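You operate a simulated robot arm through the tools that you are given. There is no shell and no other tool.

You run a simulated robot arm. Do the job below in one go: nothing can be reset, and whatever is moved stays where it is left.

JOB
Wipe away the muddy ring under the blue plant pot.
Fine: lift the pot aside, use the sponge, then put pot and sponge back; knock no china. Set down upright: what you pick out. What is to be rubbed or washed off counts as gone when no trace of it is left.

The check looks at the end state, three seconds after you hand in, the way a careful person would. Anything else that was tipped, shoved, dropped, spilled or broken makes it a failure.

ROBOT AND FRAMES
A 6-joint arm with a fingered hand, fixed in place. Base frame: the origin is on the floor under the middle of its stand, x ahead of it, y to its left, z up; the work surface is at about z = 620. Readings come in mm, rad, newtons and seconds.
With the tool pointing down near the work surface it reaches from about 300 to 800 mm from the base axis. Its first joint turns from -2.007 to 2.007 rad. Payload 4 kg.
The TCP is the grasp point between the finger pads, 26 mm short of the fingertips. In the tool frame z runs along the fingers and y along their closing line. The gripper opens to 164 mm; its body begins 73 mm behind the TCP. The gripper is a hand of 5 fingers: y runs from the thumb to the fingers, the wrist lies at [0, 0, -239] in the tool frame, and closing takes about 1.5 s.
Orientation is told as [roll, pitch, yaw] about the base's x, y, z axes, in that order, counted from this pose: with the fingers straight down and closing along the base's y, the tool's x points along the base's -x, its y along +y and its z along -z.

CONTROLS
- The arm moves only by the tool arm_command. Its argument "commands" is one flat list of numbers, 6 for each row, row after row: the turn, a rotation vector about the base's x, y, z in rad, then the shift along the base's x, y, z in m. In form: [wx, wy, wz, tx, ty, tz, wx, wy, wz, tx, ty, tz, ...]. A call has 1 to 20 rows; each row shifts and turns the commanded pose from where the row before left it. "claw" is the finger opening in m, from 0 to 0.164, set as the call begins (left out, the last holds). A row lasts 0.2 s, in which the tool goes at most 50 mm and 0.15 rad; a call with a longer step from one row to the next is refused whole, and so is a gripper value outside its range. Where a pose cannot be reached the arm comes as near as it can. A force on the tool above 40 N (or 10 N above the force at the start of the call, whichever is more), or a blocked arm, ends the call early, and 0.2 s more pass. Each finger travels about 45 mm/s and halts on what it meets, pressing with about 24 N; the grip force reading is that of the motor and also rises with nothing between the fingers. The clock runs only during rows and for 0.2 s after the last one: add rows that do not move to give the fingers time. It gives the time, the measured TCP pose, the force on the tool (base axes), the opening and the grip force at its end, in the units of the frame above (readings bear some noise), with the torque about the TCP (base axes, N m) and any sound that the robot's microphone picked up.
- Cameras (640 x 400 px; columns grow to the right, rows downward): "scene" is fixed at [399.7, -499.7, 1362.6]; the picture's right is [1.00, -0.06, 0.00], its down [-0.04, -0.64, -0.76] and it looks along [0.04, 0.76, -0.65] (base axes); focal length 329 px, centre (320, 200). "wrist" rides on the gripper at [50, -70, -94] in the tool frame; the picture's right is [0.81, 0.59, 0.00], its down [-0.43, 0.60, -0.68] and it looks along [-0.40, 0.55, 0.74] (tool axes); focal length 270 px, centre (320, 200). There is no depth. A picture from a camera that has moved, and an enlarged one, comes with that camera's place and axes in the base frame and with its lens.
- get_image(camera): a new picture of that camera. It takes no simulated time.
- slide_trunk(by): slides the trunk up (or, below 0, down) by that many mm; the arm rides with it, the base frame stays. It gives what a move gives, with no picture.
- curl_fingers(finger1, finger2, finger3, finger4, thumb_bend): sets how far each is bent, from 0 (flat) to 1 (curled in); at 0.3 the hand is open as for a grip, at 0.7 the pads meet at the TCP. One left out holds its place. A second passes; each finger stops where it meets its share of the squeeze, and holds until it gets a number again. A gripper value or a shape takes the hand back. It gives what a move gives, with no picture; readings hold the bend of each and the force on the fingers (four entries, about 0 where the hand has none), thumb and palm.
- set_grasp(shape): the hand has 5 fingers and takes this shape, open, in about a second: jaw (thumb against the fingers, like two jaws); tri (thumb and two fingers); tip (a fingertip pinch); poke (one finger out to press); point (the index stretched); flat (the hand flat); cup (the hand cupped); fist (a fist). The gripper value then closes the fingers along that shape, each until it touches; the sizes above hold for jaw. It gives what a move gives, with no picture.
- zoom(camera, box): a new picture of the part [left, top, right, bottom] of that camera's present view, enlarged. It takes no simulated time.
- sign_off(): hands the job in; it is judged then, once.

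Nothing tells you positions but the pictures and the camera data. Unless the task says otherwise, let go and move clear before handing in.

The tools are called after ">>>" as name(argument=value, ...) on one line, values as JSON. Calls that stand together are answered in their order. arm_command: Moves the arm, as the interface text tells. Its arguments: {"type":"object","properties":{"commands":{"type":"array","items":{"type":"number"}},"claw":{"type":"number"}},"required":["commands"]} The other tools are called the same way: slide_trunk (by) moves the trunk up or down; set_grasp (shape) gives the hand a shape; curl_fingers (finger1, finger2, finger3, finger4, thumb_bend) moves the fingers one by one; get_image (camera) takes a picture; zoom (camera, box) takes an enlarged picture of a part of a camera's view; sign_off () hands the job in.

At the start:

```text
time_s: 0.0
tool_pos: [324.0, 469.1, 865.8]
tool_rot: [0.001, 0.0, 0.001]
contact_force: [0.3, -0.3, 0.3]
moment: [0.0, 0.0, -0.01]
finger_gap: 164.0
grip_force: 0.1
shape: jaw
bend: [0.3, 0.3, 0.3, 0.3, 0.3]
finger forces: [0.0, 0.0, 0.0, 0.0, 0.0, 0.0]
trunk travel left (down, up): [-625.0, 365.0]
```

scene: 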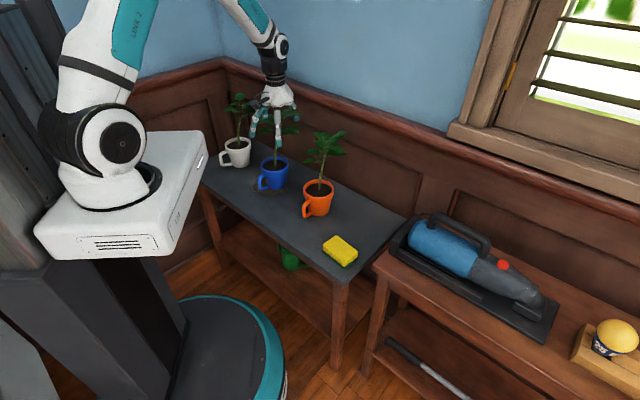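
wrist: 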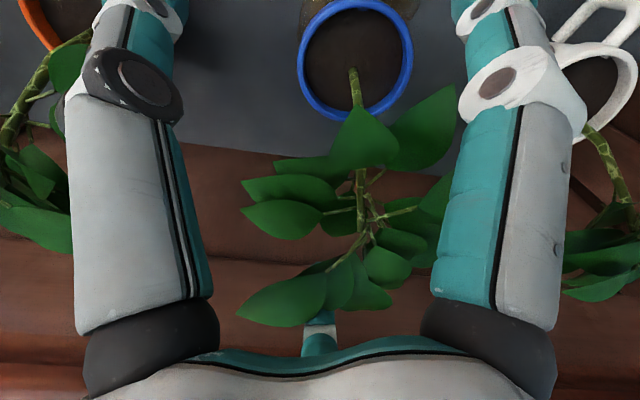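

I see a grey bench with three mug-like pots (white, blue, orange) with plants and a yellow sponge at its right end; the hand hovers over the blue pot's plant. I'll zoom in for detail before moving.

>>> zoom(camera="scene", box=[200, 80, 360, 220])

>>> zoom(camera="scene", box=[240, 150, 420, 290])

>>> zoom(camera="wrist", box=[160, 0, 500, 200])

```text
2.86 times, centred on (280, 150) of scene
camera zoom: at [399.7, -499.7, 1362.6], right [1.0, -0.06, 0.0], down [-0.04, -0.64, -0.76], along [0.04, 0.76, -0.65], focal length 939 px, centre (434, 343)
```

zoom: 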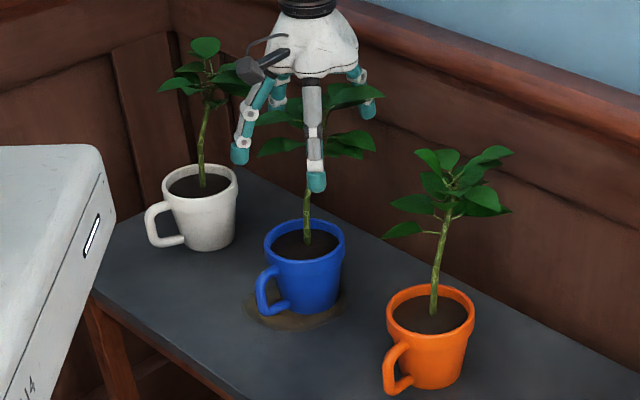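

```text
2.86 times, centred on (330, 220) of scene
camera zoom: at [399.7, -499.7, 1362.6], right [1.0, -0.06, 0.0], down [-0.04, -0.64, -0.76], along [0.04, 0.76, -0.65], focal length 939 px, centre (291, 143)
```

zoom: 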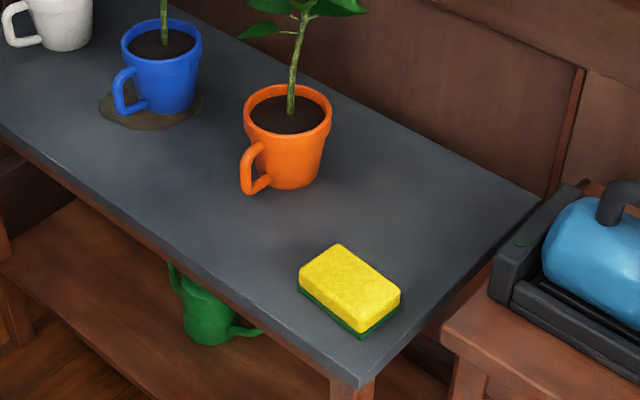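

```text
1.88 times, centred on (330, 100) of wrist
camera zoom: at [273.4, 399.1, 957.4], right [-0.81, 0.59, 0.0], down [0.43, 0.6, 0.68], along [0.4, 0.55, -0.74], focal length 509 px, centre (301, 388)
```

zoom: 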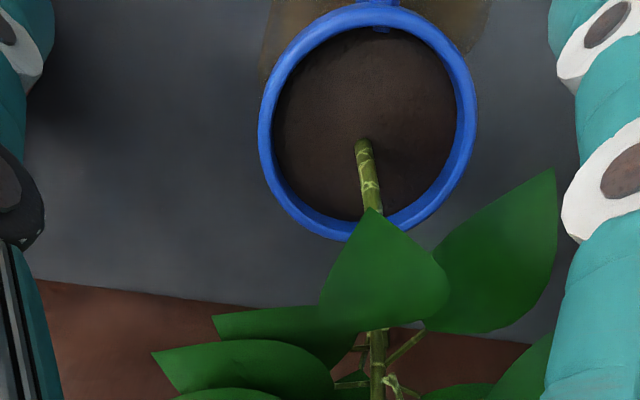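

The blue pot sits at roughly (290, 472) with its handle toward the robot, and a mud patch about 130 mm wide shows around its base. The hand encloses the plant's crown, so I'll look closely at the hand before I move it.

>>> zoom(camera="scene", box=[230, 70, 320, 160])

>>> zoom(camera="scene", box=[240, 150, 300, 200])

>>> zoom(camera="scene", box=[180, 120, 260, 200])

>>> zoom(camera="scene", box=[310, 220, 370, 280])

```text
4.44 times, centred on (275, 115) of scene
camera zoom: at [399.7, -499.7, 1362.6], right [1.0, -0.06, 0.0], down [-0.04, -0.64, -0.76], along [0.04, 0.76, -0.65], focal length 1461 px, centre (520, 578)
```

zoom: 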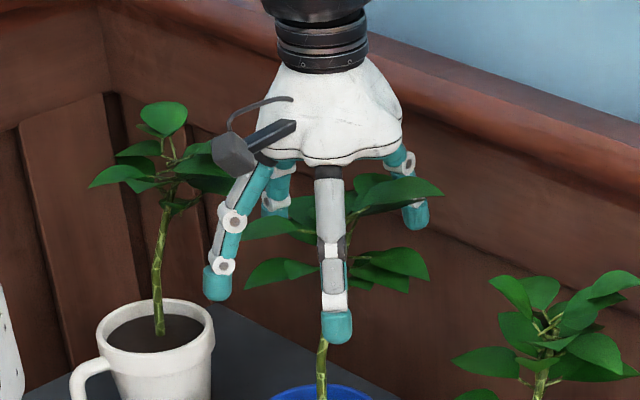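

```text
8.00 times, centred on (270, 175) of scene
camera zoom: at [399.7, -499.7, 1362.6], right [1.0, -0.06, 0.0], down [-0.04, -0.64, -0.76], along [0.04, 0.76, -0.65], focal length 2630 px, centre (720, 400)
```

zoom: 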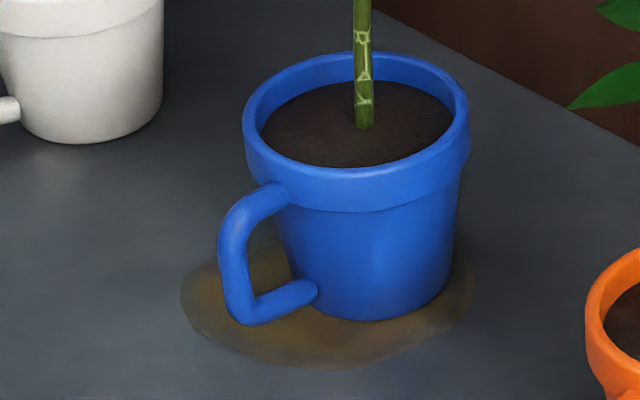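

```text
5.00 times, centred on (220, 160) of scene
camera zoom: at [399.7, -499.7, 1362.6], right [1.0, -0.06, 0.0], down [-0.04, -0.64, -0.76], along [0.04, 0.76, -0.65], focal length 1644 px, centre (820, 400)
```

zoom: 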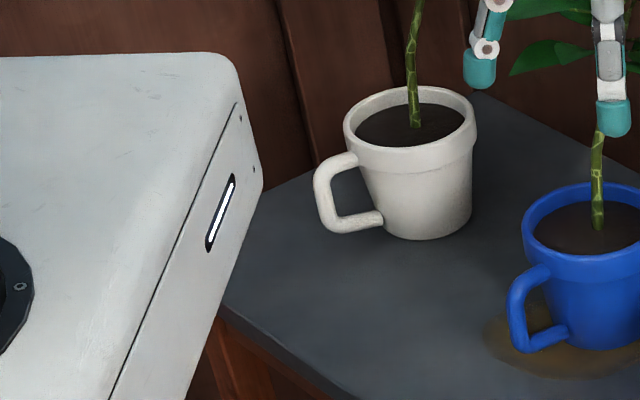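

```text
6.67 times, centred on (340, 250) of scene
camera zoom: at [399.7, -499.7, 1362.6], right [1.0, -0.06, 0.0], down [-0.04, -0.64, -0.76], along [0.04, 0.76, -0.65], focal length 2192 px, centre (187, -133)
```

zoom: 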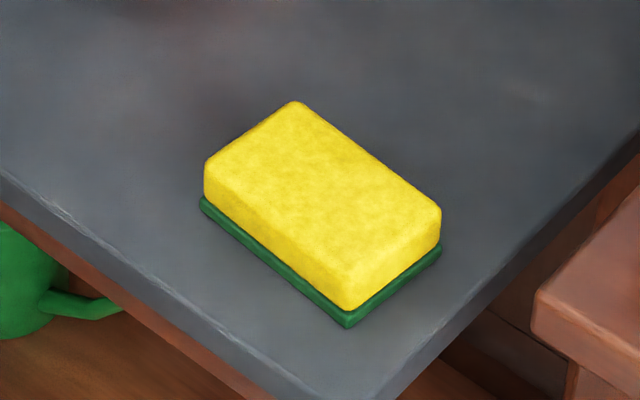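

The hand's digits fan out around the palm, and I'll need their geometry before any grasp. I'll raise the trunk straight up to get clear of the plant.

>>> slide_trunk(by=150)

>>> get_image(camera="scene")

>>> get_image(camera="wrist")

```text
time_s: 1.8
tool_pos: [323.8, 468.3, 1014.4]
tool_rot: [-0.001, 0.0, -0.001]
contact_force: [-0.1, -0.1, -1.0]
moment: [0.0, -0.06, -0.04]
finger_gap: 163.9
grip_force: 0.0
shape: jaw
bend: [0.3, 0.3, 0.3, 0.3, 0.3]
finger forces: [0.0, 0.1, 0.1, 0.0, 0.0, 0.0]
trunk travel left (down, up): [-775.0, 215.0]
```

```text
taken
```

scene: 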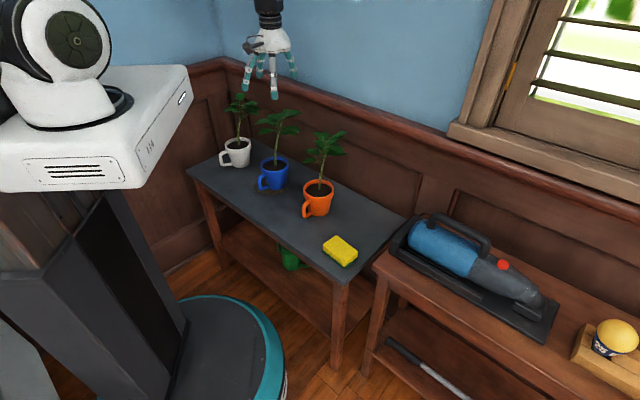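

```text
taken
camera wrist: at [273.5, 399.1, 1107.2], right [-0.81, 0.59, 0.0], down [0.43, 0.6, 0.68], along [0.4, 0.55, -0.74], focal length 270 px, centre (320, 200)
```

wrist: 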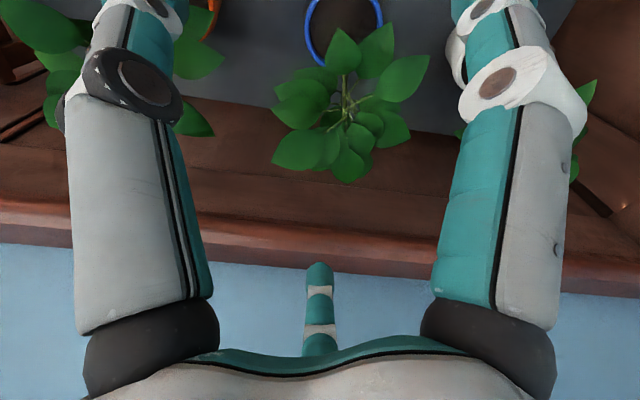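

The hand is now clear above the plants. I'll inspect it against the wall.

>>> zoom(camera="scene", box=[220, 10, 320, 110])

>>> zoom(camera="scene", box=[180, 85, 280, 195])

>>> zoom(camera="scene", box=[240, 95, 360, 220])

```text
4.00 times, centred on (270, 60) of scene
camera zoom: at [399.7, -499.7, 1362.6], right [1.0, -0.06, 0.0], down [-0.04, -0.64, -0.76], along [0.04, 0.76, -0.65], focal length 1315 px, centre (520, 760)
```

zoom: 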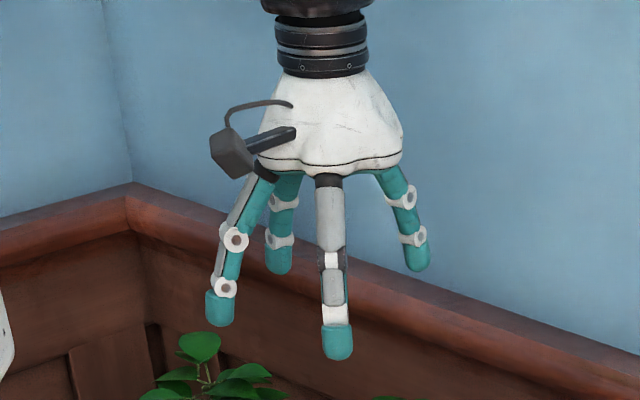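

```text
3.64 times, centred on (230, 140) of scene
camera zoom: at [399.7, -499.7, 1362.6], right [1.0, -0.06, 0.0], down [-0.04, -0.64, -0.76], along [0.04, 0.76, -0.65], focal length 1196 px, centre (647, 418)
```

zoom: 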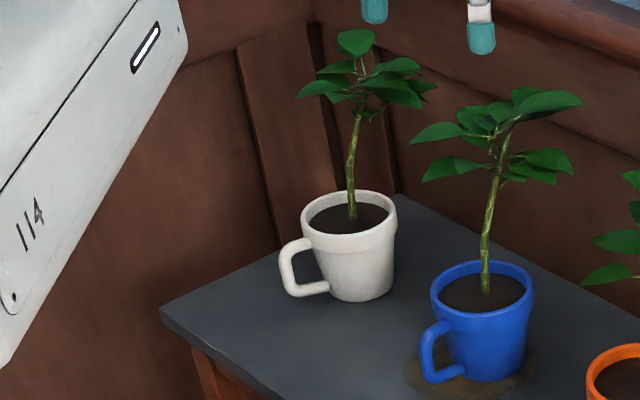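

```text
3.20 times, centred on (300, 158) of scene
camera zoom: at [399.7, -499.7, 1362.6], right [1.0, -0.06, 0.0], down [-0.04, -0.64, -0.76], along [0.04, 0.76, -0.65], focal length 1052 px, centre (384, 336)
```

zoom: 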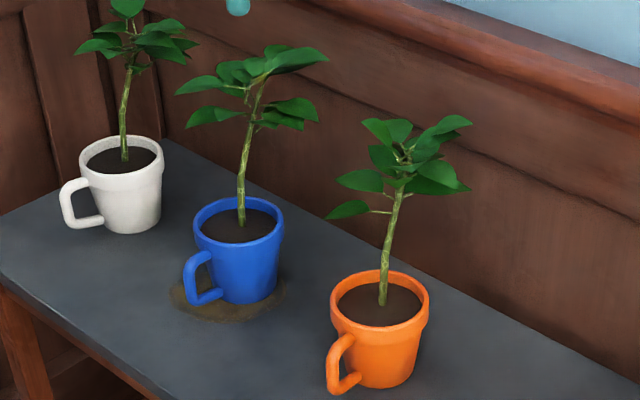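

Only four digits are visible from here, so I'll yaw the hand in free air and look from another angle.

>>> arm_command(commands=[0, 0, 0.14, 0, 0, 0, 0, 0, 0.14, 0, 0, 0, 0, 0, 0.14, 0, 0, 0, 0, 0, 0.14, 0, 0, 0, 0, 0, 0.14, 0, 0, 0, 0, 0, 0.14, 0, 0, 0])

>>> zoom(camera="scene", box=[220, 10, 320, 110])

>>> get_image(camera="wrist")

```text
time_s: 3.1
tool_pos: [323.9, 469.0, 1014.3]
tool_rot: [-0.001, 0.0, 0.843]
contact_force: [0.6, 0.2, -0.6]
moment: [-0.01, 0.0, 0.0]
finger_gap: 164.1
grip_force: 0.1
shape: jaw
bend: [0.3, 0.3, 0.3, 0.3, 0.3]
finger forces: [0.0, 0.0, 0.0, 0.0, 0.0, 0.0]
trunk travel left (down, up): [-775.0, 215.0]
```

```text
4.00 times, centred on (270, 60) of scene
camera zoom: at [399.7, -499.7, 1362.6], right [1.0, -0.06, 0.0], down [-0.04, -0.64, -0.76], along [0.04, 0.76, -0.65], focal length 1315 px, centre (520, 760)
```

zoom: 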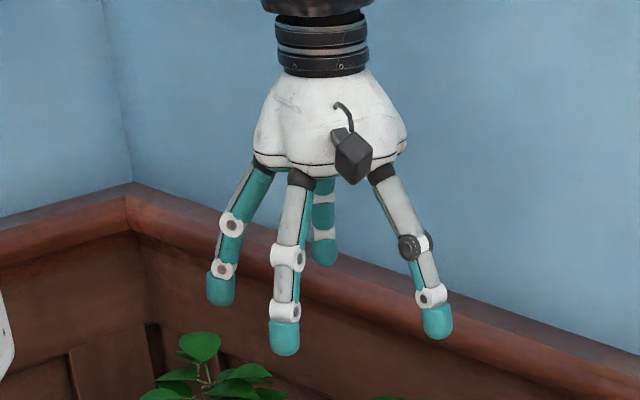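

```text
taken
camera wrist: at [342.4, 385.7, 1107.4], right [-0.98, -0.21, 0.0], down [-0.16, 0.72, 0.68], along [-0.14, 0.66, -0.74], focal length 270 px, centre (320, 200)
```

wrist: 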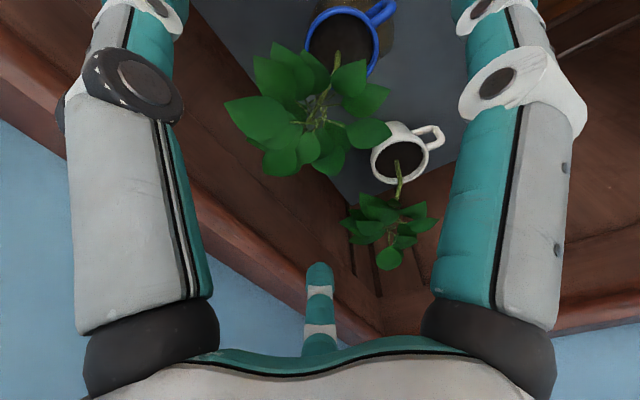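

I still count only four digits. I'll bend fingers one at a time in free air to identify them.

>>> curl_fingers(finger1=0.8)

>>> zoom(camera="scene", box=[220, 10, 320, 110])

>>> get_image(camera="wrist")

>>> curl_fingers(finger1=0.3, finger2=0.8)

>>> zoom(camera="scene", box=[220, 10, 320, 110])

>>> curl_fingers(finger2=0.3, finger3=0.8)

>>> zoom(camera="scene", box=[220, 10, 320, 110])

>>> curl_fingers(finger3=0.3, finger4=0.8)

>>> zoom(camera="scene", box=[220, 10, 320, 110])

>>> curl_fingers(finger4=0.3, thumb_bend=0.8)

>>> zoom(camera="scene", box=[220, 10, 320, 110])

```text
time_s: 4.2
tool_pos: [324.8, 469.7, 1016.1]
tool_rot: [-0.001, 0.002, 0.84]
contact_force: [-0.2, -1.2, -0.9]
moment: [0.01, -0.02, -0.02]
finger_gap: 79.0
grip_force: 0.0
shape: fingers
bend: [0.8, 0.3, 0.3, 0.3, 0.3]
finger forces: [0.0, 0.1, 0.0, 0.0, 0.1, 0.1]
trunk travel left (down, up): [-775.0, 215.0]
```

```text
4.00 times, centred on (270, 60) of scene
camera zoom: at [399.7, -499.7, 1362.6], right [1.0, -0.06, 0.0], down [-0.04, -0.64, -0.76], along [0.04, 0.76, -0.65], focal length 1315 px, centre (520, 760)
```

zoom: 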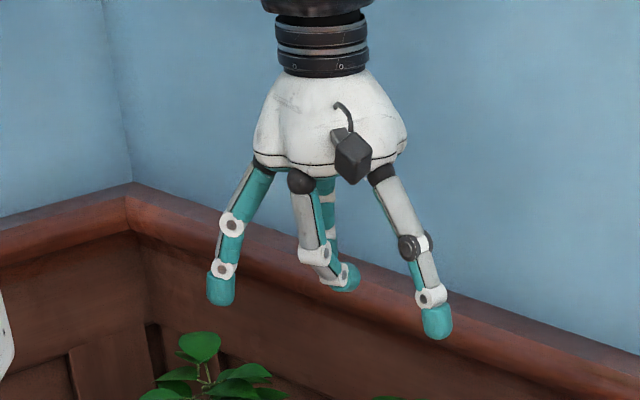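

```text
taken
camera wrist: at [342.2, 385.6, 1107.3], right [-0.98, -0.21, 0.0], down [-0.15, 0.72, 0.68], along [-0.14, 0.66, -0.74], focal length 270 px, centre (320, 200)
```

wrist: 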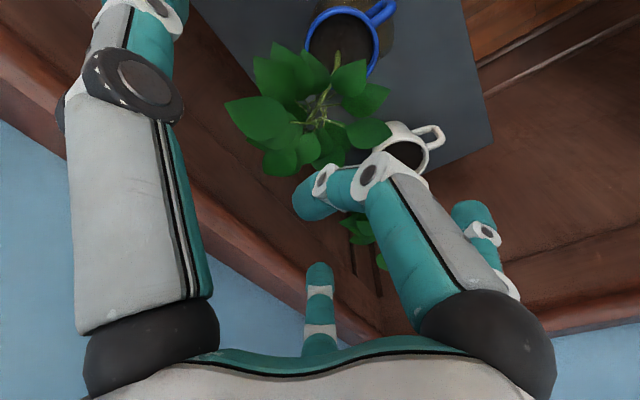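

```text
time_s: 5.2
tool_pos: [323.8, 469.7, 1015.7]
tool_rot: [0.001, -0.002, 0.839]
contact_force: [-0.3, 0.6, -0.4]
moment: [-0.03, -0.01, 0.01]
finger_gap: 90.4
grip_force: 0.0
shape: fingers
bend: [0.3, 0.8, 0.3, 0.3, 0.3]
finger forces: [0.0, 0.0, 0.1, 0.0, 0.1, 0.0]
trunk travel left (down, up): [-775.0, 215.0]
```

```text
4.00 times, centred on (270, 60) of scene
camera zoom: at [399.7, -499.7, 1362.6], right [1.0, -0.06, 0.0], down [-0.04, -0.64, -0.76], along [0.04, 0.76, -0.65], focal length 1315 px, centre (520, 760)
```

zoom: 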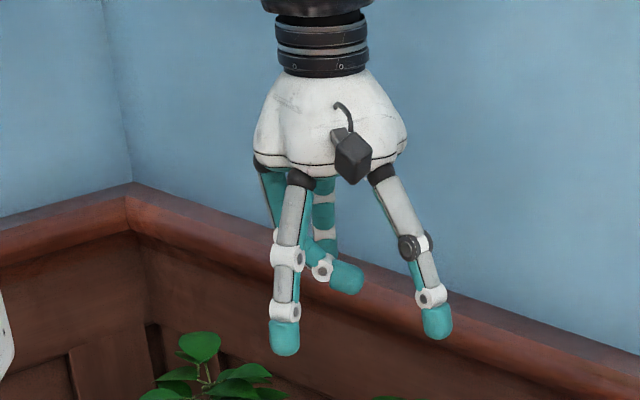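

```text
time_s: 6.2
tool_pos: [324.3, 469.2, 1014.0]
tool_rot: [-0.001, 0.001, 0.839]
contact_force: [0.3, 0.5, -0.5]
moment: [-0.01, 0.01, -0.01]
finger_gap: 90.7
grip_force: 0.0
shape: fingers
bend: [0.3, 0.3, 0.8, 0.3, 0.3]
finger forces: [0.0, 0.1, 0.0, 0.0, 0.0, 0.0]
trunk travel left (down, up): [-775.0, 215.0]
```

```text
4.00 times, centred on (270, 60) of scene
camera zoom: at [399.7, -499.7, 1362.6], right [1.0, -0.06, 0.0], down [-0.04, -0.64, -0.76], along [0.04, 0.76, -0.65], focal length 1315 px, centre (520, 760)
```

zoom: 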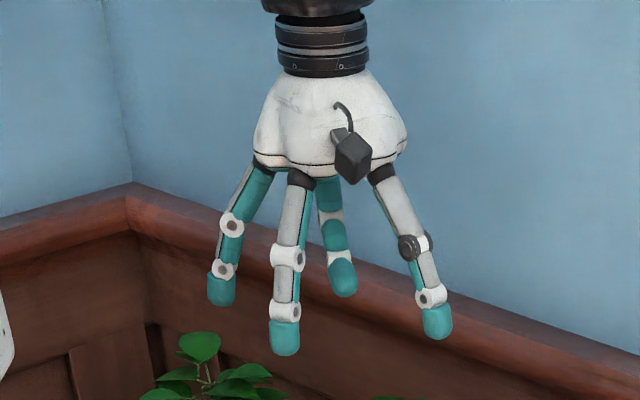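

```text
time_s: 7.2
tool_pos: [324.6, 469.7, 1015.7]
tool_rot: [0.0, 0.0, 0.84]
contact_force: [0.5, 0.3, -0.1]
moment: [-0.01, 0.01, 0.02]
finger_gap: 90.4
grip_force: 0.0
shape: fingers
bend: [0.3, 0.3, 0.3, 0.8, 0.3]
finger forces: [0.0, 0.0, 0.1, 0.0, 0.0, 0.1]
trunk travel left (down, up): [-775.0, 215.0]
```

```text
4.00 times, centred on (270, 60) of scene
camera zoom: at [399.7, -499.7, 1362.6], right [1.0, -0.06, 0.0], down [-0.04, -0.64, -0.76], along [0.04, 0.76, -0.65], focal length 1315 px, centre (520, 760)
```

zoom: 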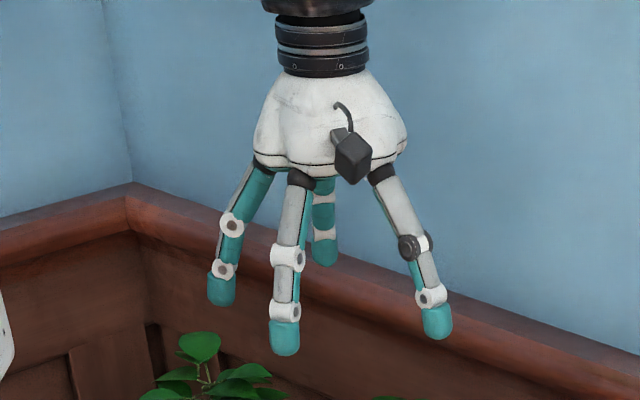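

```text
time_s: 8.2
tool_pos: [324.1, 469.9, 1015.6]
tool_rot: [0.0, 0.0, 0.841]
contact_force: [0.3, -0.5, -0.3]
moment: [0.03, 0.04, 0.03]
finger_gap: 78.4
grip_force: 0.0
shape: fingers
bend: [0.3, 0.3, 0.3, 0.3, 0.8]
finger forces: [0.0, 0.1, 0.1, 0.0, 0.0, 0.0]
trunk travel left (down, up): [-775.0, 215.0]
```

```text
4.00 times, centred on (270, 60) of scene
camera zoom: at [399.7, -499.7, 1362.6], right [1.0, -0.06, 0.0], down [-0.04, -0.64, -0.76], along [0.04, 0.76, -0.65], focal length 1315 px, centre (520, 760)
```

zoom: 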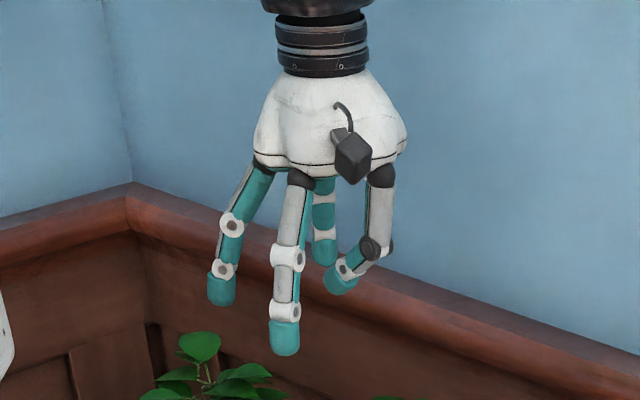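

Finger1 is the side digit near the camera, finger2 and finger3 are the back ones, and finger4 hasn't shown itself. With the thumb curled, a wrist look should reveal it if it exists.

>>> get_image(camera="wrist")

```text
taken
camera wrist: at [342.2, 385.6, 1107.3], right [-0.98, -0.21, 0.0], down [-0.15, 0.72, 0.68], along [-0.14, 0.66, -0.74], focal length 270 px, centre (320, 200)
```

wrist: 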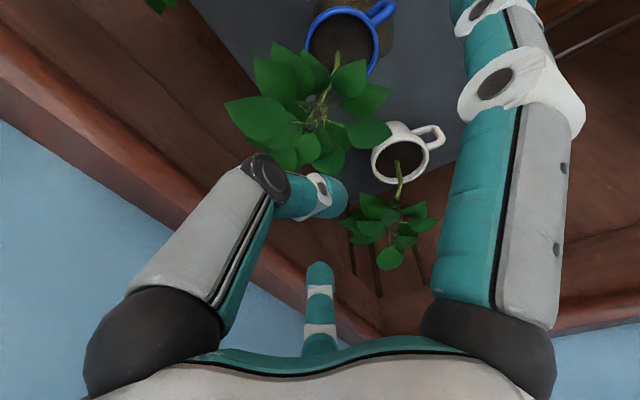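

The hand is a radial one: thumb, finger1, finger2 and finger3 spaced about 72° apart, with an empty slot where finger4 would be. For a side grasp of the pot I want that empty slot facing down, with the thumb and finger3 on either side of the pot, so I'll test that orientation in free air, starting with yaw.

>>> set_grasp(shape="jaw")

>>> arm_command(commands=[0, 0, -0.14, 0, 0, 0, 0, 0, -0.14, 0, 0, 0, 0, 0, -0.14, 0, 0, 0, 0, 0, -0.14, 0, 0, 0, 0, 0, -0.14, 0, 0, 0, 0, 0, -0.14, 0, 0, 0, 0, 0, -0.14, 0, 0, 0, 0, 0, -0.14, 0, 0, 0, 0, 0, -0.14, 0, 0, 0, 0, 0, -0.14, 0, 0, 0, 0, 0, -0.14, 0, 0, 0, 0, 0, -0.14, 0, 0, 0])

>>> arm_command(commands=[0, 0, -0.14, 0, 0, 0, 0, 0, -0.14, 0, 0, 0, 0, 0, -0.14, 0, 0, 0, 0, 0, -0.14, 0, 0, 0, 0, 0, -0.14, 0, 0, 0, 0, 0, -0.14, 0, 0, 0, 0, 0, -0.14, 0, 0, 0, 0, 0, -0.14, 0, 0, 0, 0, 0, -0.14, 0, 0, 0, 0, 0, -0.14, 0, 0, 0, 0, 0, -0.14, 0, 0, 0])

>>> get_image(camera="scene")

```text
time_s: 9.1
tool_pos: [325.0, 468.8, 1015.7]
tool_rot: [0.0, 0.0, 0.839]
contact_force: [0.7, 0.5, -0.4]
moment: [0.0, -0.01, 0.04]
finger_gap: 163.8
grip_force: 0.0
shape: jaw
bend: [0.3, 0.3, 0.3, 0.3, 0.3]
finger forces: [0.0, 0.0, 0.1, 0.0, 0.0, 0.0]
trunk travel left (down, up): [-775.0, 215.0]
```

```text
time_s: 11.7
tool_pos: [324.2, 468.4, 1015.1]
tool_rot: [-0.001, 0.0, -0.841]
contact_force: [-1.2, 0.6, 0.2]
moment: [0.02, 0.0, 0.01]
finger_gap: 164.3
grip_force: 0.1
shape: jaw
bend: [0.3, 0.3, 0.3, 0.3, 0.3]
finger forces: [0.0, 0.0, 0.1, 0.1, 0.0, 0.1]
trunk travel left (down, up): [-775.0, 215.0]
```

```text
time_s: 14.1
tool_pos: [324.3, 467.1, 1014.9]
tool_rot: [-0.001, -0.001, -2.381]
contact_force: [0.2, -0.4, 0.8]
moment: [0.0, -0.01, 0.0]
finger_gap: 163.9
grip_force: 0.0
shape: jaw
bend: [0.3, 0.3, 0.3, 0.3, 0.3]
finger forces: [0.0, 0.0, 0.1, 0.1, 0.0, 0.0]
trunk travel left (down, up): [-775.0, 215.0]
```

```text
taken
```

scene: 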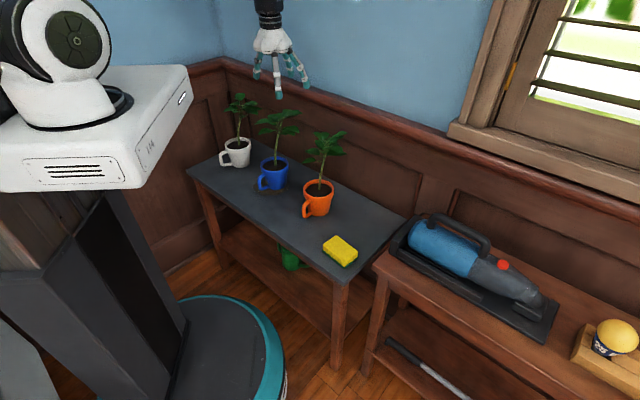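

Yaw reached fine. Now I'll take a wrist look, then tilt the fingers toward a heading of 26° (in line with the handle) while backing off toward the front-left, still well above the plants.

>>> get_image(camera="wrist")

>>> arm_command(commands=[0.0552, -0.1133, 0, -0.0148, -0.0049, 0, 0.0552, -0.1133, 0, -0.0148, -0.0049, 0, 0.0552, -0.1133, 0, -0.0148, -0.0049, 0, 0.0552, -0.1133, 0, -0.0148, -0.0049, 0, 0.0552, -0.1133, 0, -0.0148, -0.0049, 0, 0.0552, -0.1133, 0, -0.0148, -0.0049, 0, 0.0552, -0.1133, 0, -0.0148, -0.0049, 0, 0.0552, -0.1133, 0, -0.0148, -0.0049, 0, 0.0552, -0.1133, 0, -0.0148, -0.0049, 0])

>>> get_image(camera="scene")

>>> get_image(camera="wrist")

```text
taken
camera wrist: at [312.9, 553.3, 1107.2], right [0.99, 0.13, 0.0], down [0.1, -0.73, 0.68], along [0.09, -0.67, -0.74], focal length 270 px, centre (320, 200)
```

wrist: 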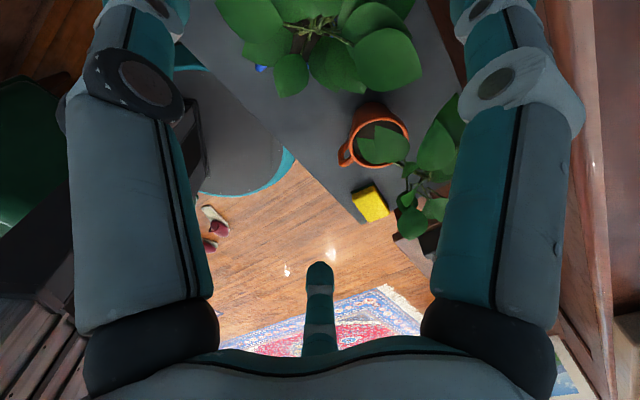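

```text
time_s: 16.1
tool_pos: [299.7, 495.6, 1275.7]
tool_rot: [0.48, 0.869, -2.107]
contact_force: [1.0, 0.1, 1.3]
moment: [-0.02, 0.02, 0.01]
finger_gap: 164.0
grip_force: 0.1
shape: jaw
bend: [0.3, 0.3, 0.3, 0.3, 0.3]
finger forces: [0.0, 0.0, 0.0, 0.0, 0.1, 0.1]
out of reach, approached as far as the arm can: row 4, 5, 6, 7, 8, 9
trunk travel left (down, up): [-775.0, 215.0]
```

```text
taken
```

scene: 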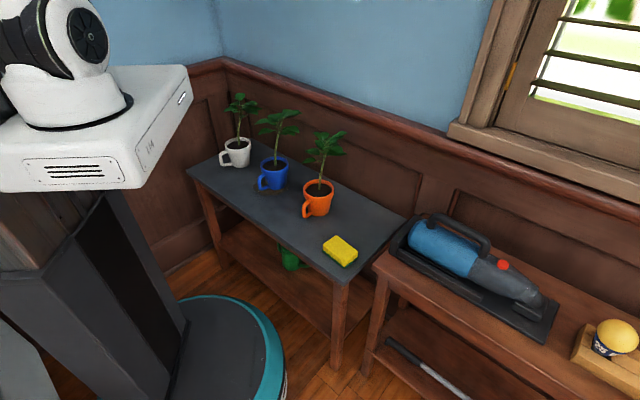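

```text
taken
camera wrist: at [206.5, 544.1, 1346.6], right [0.61, 0.01, 0.79], down [-0.3, -0.93, 0.24], along [0.73, -0.38, -0.56], focal length 270 px, centre (320, 200)
```

wrist: 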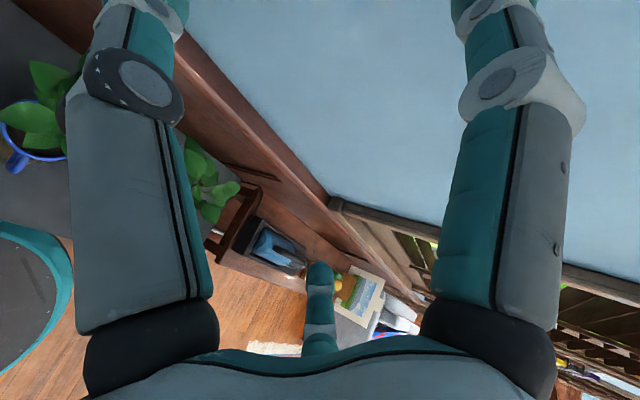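

That pose is out of reach at this height relative to the trunk (the arm drifted up). I'll check where the commanded pose sits, then return to tool-down before trying with the trunk higher.

>>> arm_command(commands=[0, 0, 0, 0, 0, 0])

```text
time_s: 16.4
tool_pos: [299.6, 496.2, 1276.4]
tool_rot: [0.478, 0.869, -2.106]
contact_force: [-0.2, -0.3, 0.9]
moment: [-0.01, -0.01, 0.01]
finger_gap: 164.1
grip_force: 0.0
shape: jaw
bend: [0.3, 0.3, 0.3, 0.3, 0.3]
finger forces: [0.0, 0.0, 0.0, 0.0, 0.1, 0.0]
trunk travel left (down, up): [-775.0, 215.0]
```

The command now starts from the reached pose. I'll probe downward from here at the same tilt to find where the workspace boundary is, staying well above the plants.

>>> arm_command(commands=[0, 0, 0, 0, 0, -0.03, 0, 0, 0, 0, 0, -0.03, 0, 0, 0, 0, 0, -0.03, 0, 0, 0, 0, 0, -0.03, 0, 0, 0, 0, 0, -0.03, 0, 0, 0, 0, 0, -0.03])

```text
time_s: 17.9
tool_pos: [341.0, 521.7, 1274.7]
tool_rot: [0.482, 0.891, -2.11]
contact_force: [-0.6, 0.7, 0.4]
moment: [-0.02, -0.01, 0.02]
finger_gap: 163.9
grip_force: 0.0
shape: jaw
bend: [0.3, 0.3, 0.3, 0.3, 0.3]
finger forces: [0.0, 0.1, 0.0, 0.0, 0.0, 0.0]
out of reach, approached as far as the arm can: row 1, 2, 3, 4, 5, 6
trunk travel left (down, up): [-775.0, 215.0]
```

That still hits a boundary, most likely the hand-roll joint limit. I'll return to tool-down and reach the same orientation by winding the yaw the other way round.

>>> arm_command(commands=[-0.058, 0.124, 0, -0.0024, -0.0075, -0.02, -0.058, 0.124, 0, -0.0024, -0.0075, -0.02, -0.058, 0.124, 0, -0.0024, -0.0075, -0.02, -0.058, 0.124, 0, -0.0024, -0.0075, -0.02, -0.058, 0.124, 0, -0.0024, -0.0075, -0.02, -0.058, 0.124, 0, -0.0024, -0.0075, -0.02, -0.058, 0.124, 0, -0.0024, -0.0075, -0.02])

```text
time_s: 19.4
tool_pos: [326.4, 468.6, 1135.7]
tool_rot: [0.008, 0.037, -2.355]
contact_force: [0.1, 0.3, 0.5]
moment: [-0.03, 0.02, 0.02]
finger_gap: 164.0
grip_force: 0.1
shape: jaw
bend: [0.3, 0.3, 0.3, 0.3, 0.3]
finger forces: [0.1, 0.0, 0.0, 0.1, 0.0, 0.0]
trunk travel left (down, up): [-775.0, 215.0]
```

Back to tool-down. Now I'll wind the yaw the positive way around.

>>> arm_command(commands=[0, 0, 0.145, 0, 0, 0, 0, 0, 0.145, 0, 0, 0, 0, 0, 0.145, 0, 0, 0, 0, 0, 0.145, 0, 0, 0, 0, 0, 0.145, 0, 0, 0, 0, 0, 0.145, 0, 0, 0, 0, 0, 0.145, 0, 0, 0, 0, 0, 0.145, 0, 0, 0, 0, 0, 0.145, 0, 0, 0, 0, 0, 0.145, 0, 0, 0, 0, 0, 0.145, 0, 0, 0, 0, 0, 0.145, 0, 0, 0, 0, 0, 0.145, 0, 0, 0, 0, 0, 0.145, 0, 0, 0, 0, 0, 0.145, 0, 0, 0])

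>>> arm_command(commands=[0, 0, 0.145, 0, 0, 0, 0, 0, 0.145, 0, 0, 0, 0, 0, 0.145, 0, 0, 0, 0, 0, 0.145, 0, 0, 0, 0, 0, 0.145, 0, 0, 0, 0, 0, 0.145, 0, 0, 0, 0, 0, 0.145, 0, 0, 0, 0, 0, 0.145, 0, 0, 0, 0, 0, 0.145, 0, 0, 0, 0, 0, 0.145, 0, 0, 0, 0, 0, 0.145, 0, 0, 0, 0, 0, 0.145, 0, 0, 0, 0, 0, 0.145, 0, 0, 0, 0, 0, 0.145, 0, 0, 0, 0, 0, 0.145, 0, 0, 0])

>>> arm_command(commands=[0, 0, 0.145, 0, 0, 0, 0, 0, 0.145, 0, 0, 0, 0, 0, 0.145, 0, 0, 0, 0, 0, 0.145, 0, 0, 0, 0, 0, 0.145, 0, 0, 0, 0, 0, 0.145, 0, 0, 0, 0, 0, 0.145, 0, 0, 0, 0, 0, 0.145, 0, 0, 0, 0, 0, 0.145, 0, 0, 0, 0, 0, 0.145, 0, 0, 0, 0, 0, 0.145, 0, 0, 0, 0, 0, 0.145, 0, 0, 0, 0, 0, 0.145, 0, 0, 0])

```text
time_s: 22.6
tool_pos: [325.6, 468.0, 1134.2]
tool_rot: [0.01, 0.043, -0.176]
contact_force: [0.3, -0.6, -0.6]
moment: [0.03, -0.04, -0.03]
finger_gap: 164.1
grip_force: 0.0
shape: jaw
bend: [0.3, 0.3, 0.3, 0.3, 0.3]
finger forces: [0.1, 0.0, 0.0, 0.1, 0.1, 0.1]
trunk travel left (down, up): [-775.0, 215.0]
```

```text
time_s: 25.9
tool_pos: [325.3, 469.2, 1135.0]
tool_rot: [0.011, 0.041, 1.998]
contact_force: [0.4, -0.1, -0.6]
moment: [0.01, 0.01, 0.01]
finger_gap: 163.9
grip_force: 0.0
shape: jaw
bend: [0.3, 0.3, 0.3, 0.3, 0.3]
finger forces: [0.0, 0.0, 0.0, 0.0, 0.0, 0.0]
trunk travel left (down, up): [-775.0, 215.0]
```

```text
time_s: 28.6
tool_pos: [49.4, 456.6, 1025.6]
tool_rot: [-0.041, 0.257, -2.749]
contact_force: [-0.3, -0.1, 0.1]
moment: [0.02, -0.02, 0.0]
finger_gap: 164.1
grip_force: 0.1
shape: jaw
bend: [0.3, 0.3, 0.3, 0.3, 0.3]
finger forces: [0.0, 0.0, 0.0, 0.0, 0.0, 0.0]
out of reach, approached as far as the arm can: row 4, 5, 6, 7, 8, 9, 10, 11, 12, 13
trunk travel left (down, up): [-775.0, 215.0]
```

The roll limit shows up on the positive side, so I'll use the negative winding with the hand tilting inside the arm's own vertical plane. First I'll unwind back and re-centre.

>>> arm_command(commands=[-0.046, 0.074, 0, 0.0212, 0.001, 0.0085, -0.046, 0.074, 0, 0.0212, 0.001, 0.0085, -0.046, 0.074, 0, 0.0212, 0.001, 0.0085, 0, 0, -0.145, 0.0212, 0.001, 0.0085, 0, 0, -0.145, 0.0212, 0.001, 0.0085, 0, 0, -0.145, 0.0212, 0.001, 0.0085, 0, 0, -0.145, 0.0212, 0.001, 0.0085, 0, 0, -0.145, 0.0212, 0.001, 0.0085, 0, 0, -0.145, 0.0212, 0.001, 0.0085, 0, 0, -0.145, 0.0212, 0.001, 0.0085, 0, 0, -0.145, 0.0212, 0.001, 0.0085, 0, 0, -0.145, 0.0212, 0.001, 0.0085, 0, 0, -0.145, 0.0212, 0.001, 0.0085])

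```text
time_s: 31.4
tool_pos: [262.1, 468.5, 1110.0]
tool_rot: [-0.04, 0.257, 2.078]
contact_force: [-0.6, -0.1, -0.4]
moment: [0.0, 0.03, -0.02]
finger_gap: 164.1
grip_force: 0.1
shape: jaw
bend: [0.3, 0.3, 0.3, 0.3, 0.3]
finger forces: [0.0, 0.1, 0.0, 0.0, 0.0, 0.0]
out of reach, approached as far as the arm can: row 1, 2, 3
trunk travel left (down, up): [-775.0, 215.0]
```

The reverse winding works. I'll level the tool, continue the yaw to about -1.82, and centre at azimuth 58°.

>>> arm_command(commands=[0.102, 0.08, 0, 0, 0, 0, 0.102, 0.08, 0, 0, 0, 0, 0, 0, -0.1442, 0, 0, 0, 0, 0, -0.1442, 0, 0, 0, 0, 0, -0.1442, 0, 0, 0, 0, 0, -0.1442, 0, 0, 0, 0, 0, -0.1442, 0, 0, 0, 0, 0, -0.1442, 0, 0, 0, 0, 0, -0.1442, 0, 0, 0, 0, 0, -0.1442, 0, 0, 0, 0, 0, -0.1442, 0, 0, 0, 0, 0, -0.1442, 0, 0, 0, 0, 0, -0.1442, 0, 0, 0, 0, 0, -0.1442, 0, 0, 0, 0, 0, -0.1442, 0, 0, 0, 0, 0, -0.1442, 0, 0, 0, 0, 0, -0.1442, 0, 0, 0])

>>> arm_command(commands=[0, 0, -0.1442, -0.001, -0.0057, 0, 0, 0, -0.1442, -0.001, -0.0057, 0, 0, 0, -0.1442, -0.001, -0.0057, 0, 0, 0, -0.1442, -0.001, -0.0057, 0, 0, 0, -0.1442, -0.001, -0.0057, 0, 0, 0, -0.1442, -0.001, -0.0057, 0, 0, 0, -0.1442, -0.001, -0.0057, 0, 0, 0, -0.1442, -0.001, -0.0057, 0, 0, 0, -0.1442, -0.001, -0.0057, 0, 0, 0, -0.1442, -0.001, -0.0057, 0, 0, 0, -0.1442, -0.001, -0.0057, 0, 0, 0, -0.1442, -0.001, -0.0057, 0])

>>> slide_trunk(by=210)

```text
time_s: 35.0
tool_pos: [260.7, 466.1, 1110.6]
tool_rot: [-0.002, -0.001, -0.079]
contact_force: [-0.4, -0.4, -0.5]
moment: [-0.02, -0.03, 0.0]
finger_gap: 164.2
grip_force: 0.0
shape: jaw
bend: [0.3, 0.3, 0.3, 0.3, 0.3]
finger forces: [0.0, 0.1, 0.0, 0.0, 0.0, 0.0]
trunk travel left (down, up): [-775.0, 215.0]
```

```text
time_s: 37.6
tool_pos: [249.1, 397.4, 1111.3]
tool_rot: [-0.001, 0.002, -1.81]
contact_force: [-0.2, 0.1, 0.6]
moment: [0.04, 0.01, 0.01]
finger_gap: 163.6
grip_force: 0.0
shape: jaw
bend: [0.3, 0.3, 0.3, 0.3, 0.3]
finger forces: [0.1, 0.1, 0.1, 0.0, 0.1, 0.0]
trunk travel left (down, up): [-775.0, 215.0]
```

```text
time_s: 39.9
tool_pos: [248.3, 398.5, 1322.3]
tool_rot: [-0.003, -0.001, -1.809]
contact_force: [-0.2, 0.8, 0.5]
moment: [0.03, 0.02, -0.01]
finger_gap: 163.9
grip_force: 0.0
shape: jaw
bend: [0.3, 0.3, 0.3, 0.3, 0.3]
finger forces: [0.1, 0.0, 0.0, 0.0, 0.1, 0.0]
trunk travel left (down, up): [-985.0, 5.0]
```

Now, with the trunk up, I'll lower the arm relative to it and then try the in-plane tilt above the plants.

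>>> arm_command(commands=[0, 0, 0, 0, 0, -0.04, 0, 0, 0, 0, 0, -0.04, 0, 0, 0, 0, 0, -0.04, 0, 0, 0, 0, 0, -0.04, 0, 0, 0, 0, 0, -0.04, 0, 0, 0, 0, 0, -0.04, 0, 0, 0, 0, 0, -0.04])

>>> arm_command(commands=[0.1187, -0.0742, 0, 0, 0, 0, 0.1187, -0.0742, 0, 0, 0, 0, 0.1187, -0.0742, 0, 0, 0, 0, 0.1187, -0.0742, 0, 0, 0, 0])

```text
time_s: 41.5
tool_pos: [249.8, 398.9, 1041.1]
tool_rot: [-0.003, 0.002, -1.808]
contact_force: [-0.6, -0.1, 0.0]
moment: [-0.02, -0.02, 0.02]
finger_gap: 163.5
grip_force: 0.0
shape: jaw
bend: [0.3, 0.3, 0.3, 0.3, 0.3]
finger forces: [0.0, 0.0, 0.1, 0.0, 0.0, 0.0]
trunk travel left (down, up): [-985.0, 5.0]
```

```text
time_s: 42.5
tool_pos: [249.5, 397.5, 1041.0]
tool_rot: [0.196, 0.529, -1.754]
contact_force: [0.0, 0.6, -0.4]
moment: [0.0, 0.01, -0.02]
finger_gap: 164.2
grip_force: 0.0
shape: jaw
bend: [0.3, 0.3, 0.3, 0.3, 0.3]
finger forces: [0.0, 0.0, 0.1, 0.1, 0.1, 0.1]
trunk travel left (down, up): [-985.0, 5.0]
```

The tilt is working in-plane. Continuing.

>>> arm_command(commands=[0.1187, -0.0742, 0, 0, 0, 0, 0.1187, -0.0742, 0, 0, 0, 0, 0.1187, -0.0742, 0, 0, 0, 0, 0.1187, -0.0742, 0, 0, 0, 0])

>>> get_image(camera="scene")

>>> get_image(camera="wrist")

```text
time_s: 43.5
tool_pos: [255.4, 422.9, 1048.6]
tool_rot: [0.562, 1.013, -1.489]
contact_force: [-0.4, -0.3, 0.3]
moment: [-0.02, -0.02, -0.01]
finger_gap: 163.9
grip_force: 0.1
shape: jaw
bend: [0.3, 0.3, 0.3, 0.3, 0.3]
finger forces: [0.0, 0.0, 0.1, 0.1, 0.0, 0.0]
out of reach, approached as far as the arm can: row 4
trunk travel left (down, up): [-985.0, 5.0]
```

```text
taken
```

scene: 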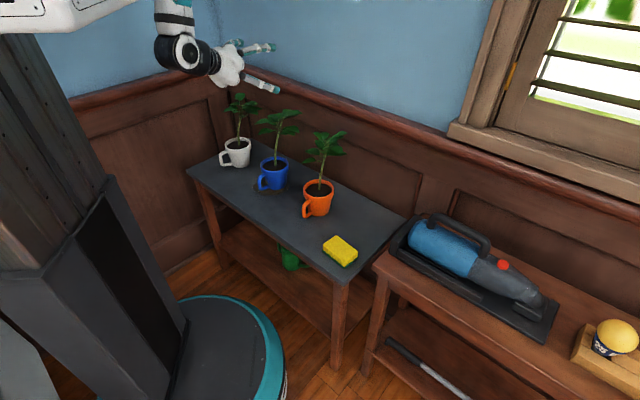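

```text
taken
camera wrist: at [147.5, 405.1, 1112.0], right [0.48, 0.2, 0.85], down [0.22, -0.97, 0.11], along [0.85, 0.14, -0.51], focal length 270 px, centre (320, 200)
```

wrist: 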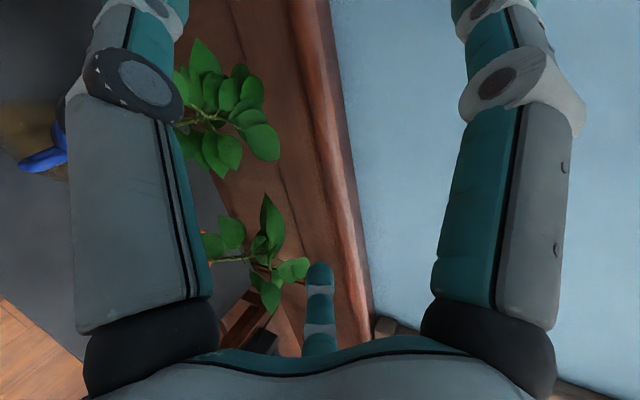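

I reached a tilt of about 27° below horizontal at heading 58°, limited by minimum wrist radius. Since the forearm now hangs vertically, swinging the heading to about 30° (in line with the handle) should give more back-off room.

>>> arm_command(commands=[0, 0, -0.122, -0.015, -0.0015, 0, 0, 0, -0.122, -0.015, -0.0015, 0, 0, 0, -0.122, -0.015, -0.0015, 0, 0, 0, -0.122, -0.015, -0.0015, 0])

>>> get_image(camera="scene")

>>> get_image(camera="wrist")

```text
time_s: 44.5
tool_pos: [194.2, 415.7, 1049.4]
tool_rot: [0.576, 1.024, -1.965]
contact_force: [-0.2, -0.4, -0.3]
moment: [-0.01, 0.02, -0.01]
finger_gap: 163.5
grip_force: 0.1
shape: jaw
bend: [0.3, 0.3, 0.3, 0.3, 0.3]
finger forces: [0.0, 0.0, 0.0, 0.1, 0.0, 0.1]
trunk travel left (down, up): [-985.0, 5.0]
```

```text
taken
```

scene: 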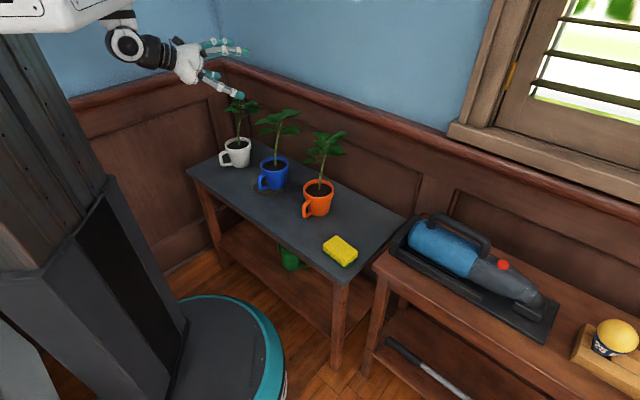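

```text
taken
camera wrist: at [90.3, 450.6, 1112.4], right [0.51, -0.05, 0.86], down [-0.26, -0.96, 0.09], along [0.82, -0.27, -0.51], focal length 270 px, centre (320, 200)
```

wrist: 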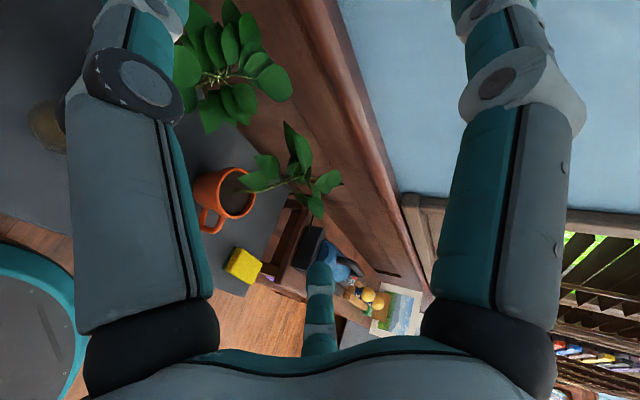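

Heading 30° is reached with good back-off. Now I'll descend using the trunk in steps, keeping the hand in front-left of the blue pot.

>>> slide_trunk(by=-200)

>>> get_image(camera="scene")

>>> get_image(camera="wrist")

```text
time_s: 46.7
tool_pos: [195.1, 416.6, 849.1]
tool_rot: [0.578, 1.024, -1.964]
contact_force: [-0.3, 0.5, 0.2]
moment: [0.01, 0.05, 0.01]
finger_gap: 163.7
grip_force: 0.1
shape: jaw
bend: [0.3, 0.3, 0.3, 0.3, 0.3]
finger forces: [0.0, 0.0, 0.0, 0.1, 0.0, 0.0]
trunk travel left (down, up): [-785.0, 205.0]
```

```text
taken
```

scene: 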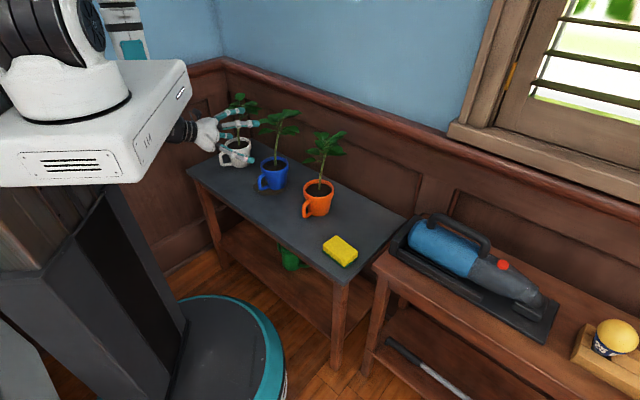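

```text
taken
camera wrist: at [91.3, 450.5, 912.4], right [0.51, -0.05, 0.86], down [-0.26, -0.96, 0.09], along [0.82, -0.27, -0.51], focal length 270 px, centre (320, 200)
```

wrist: 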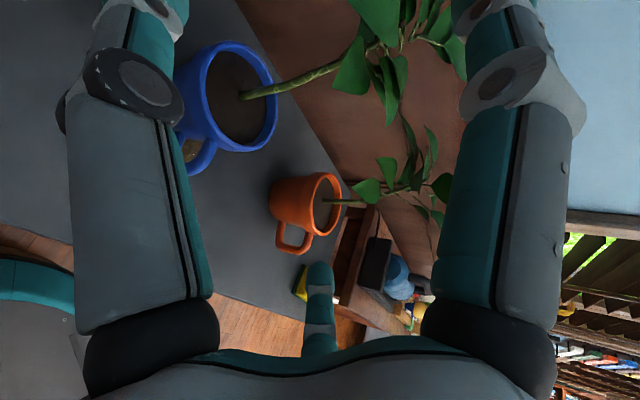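

The hand clears the leaves. I'll zoom the wrist view to locate the pot's rim and the lowest leaves more precisely.

>>> zoom(camera="wrist", box=[150, 20, 350, 145])

>>> zoom(camera="scene", box=[180, 80, 310, 200])

```text
3.20 times, centred on (250, 82) of wrist
camera zoom: at [91.3, 450.5, 912.4], right [0.51, -0.05, 0.86], down [-0.26, -0.96, 0.09], along [0.82, -0.27, -0.51], focal length 865 px, centre (544, 576)
```

zoom: 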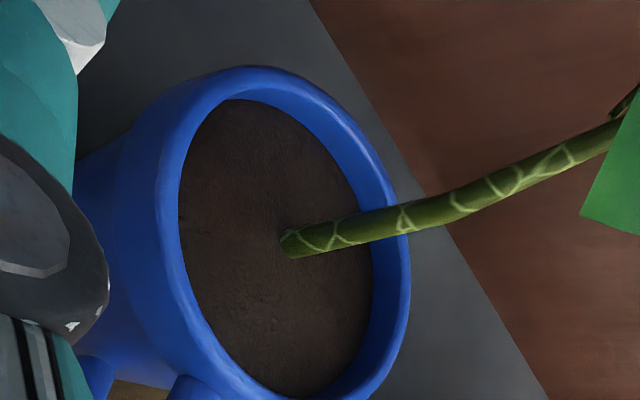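

```text
3.33 times, centred on (245, 140) of scene
camera zoom: at [399.7, -499.7, 1362.6], right [1.0, -0.06, 0.0], down [-0.04, -0.64, -0.76], along [0.04, 0.76, -0.65], focal length 1096 px, centre (570, 400)
```

zoom: 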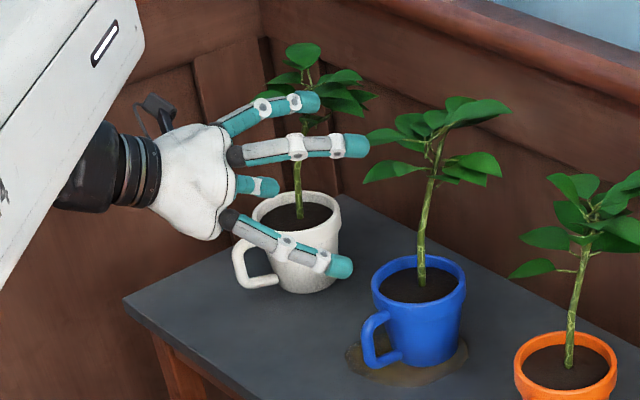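

The hand orientation is as planned: two fingers high, thumb and finger3 low on either side. My combined estimate puts the pot axis at about (292, 474), the rim at z≈710 and the rim band's underside at z≈691. I'll descend to TCP z≈691, still backed off.

>>> slide_trunk(by=-158)

>>> zoom(camera="scene", box=[180, 100, 320, 220])

>>> get_image(camera="wrist")

```text
time_s: 48.5
tool_pos: [195.9, 416.3, 692.0]
tool_rot: [0.577, 1.027, -1.964]
contact_force: [-0.7, -0.6, 19.2]
moment: [-0.07, 0.23, 0.01]
finger_gap: 162.5
grip_force: 0.0
shape: jaw
bend: [0.3, 0.3, 0.3, 0.41, 0.3]
finger forces: [0.0, 0.0, 0.0, 17.7, 0.0, 0.0]
trunk travel left (down, up): [-627.0, 363.0]
```

```text
3.33 times, centred on (250, 160) of scene
camera zoom: at [399.7, -499.7, 1362.6], right [1.0, -0.06, 0.0], down [-0.04, -0.64, -0.76], along [0.04, 0.76, -0.65], focal length 1096 px, centre (553, 333)
```

zoom: 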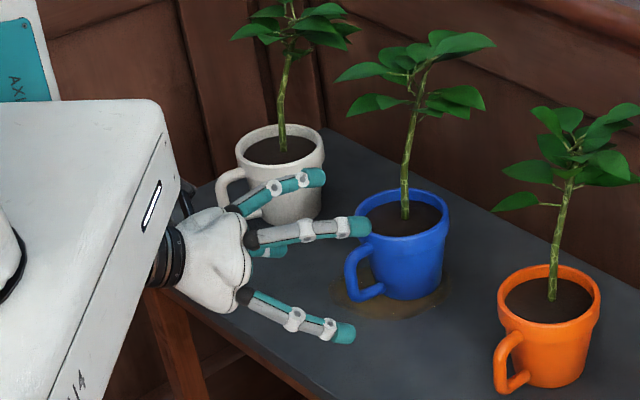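

```text
taken
camera wrist: at [91.0, 450.3, 755.4], right [0.51, -0.06, 0.86], down [-0.26, -0.96, 0.09], along [0.82, -0.27, -0.5], focal length 270 px, centre (320, 200)
```

wrist: 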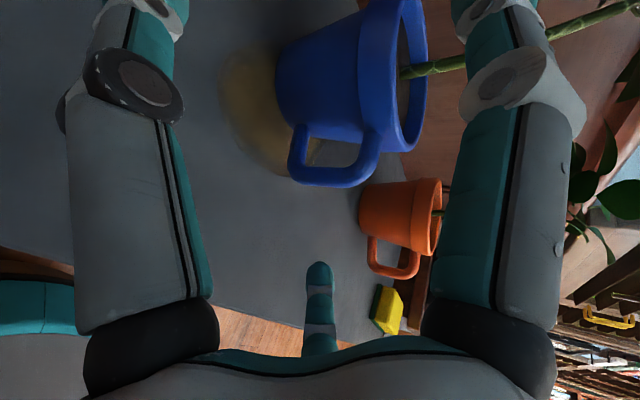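

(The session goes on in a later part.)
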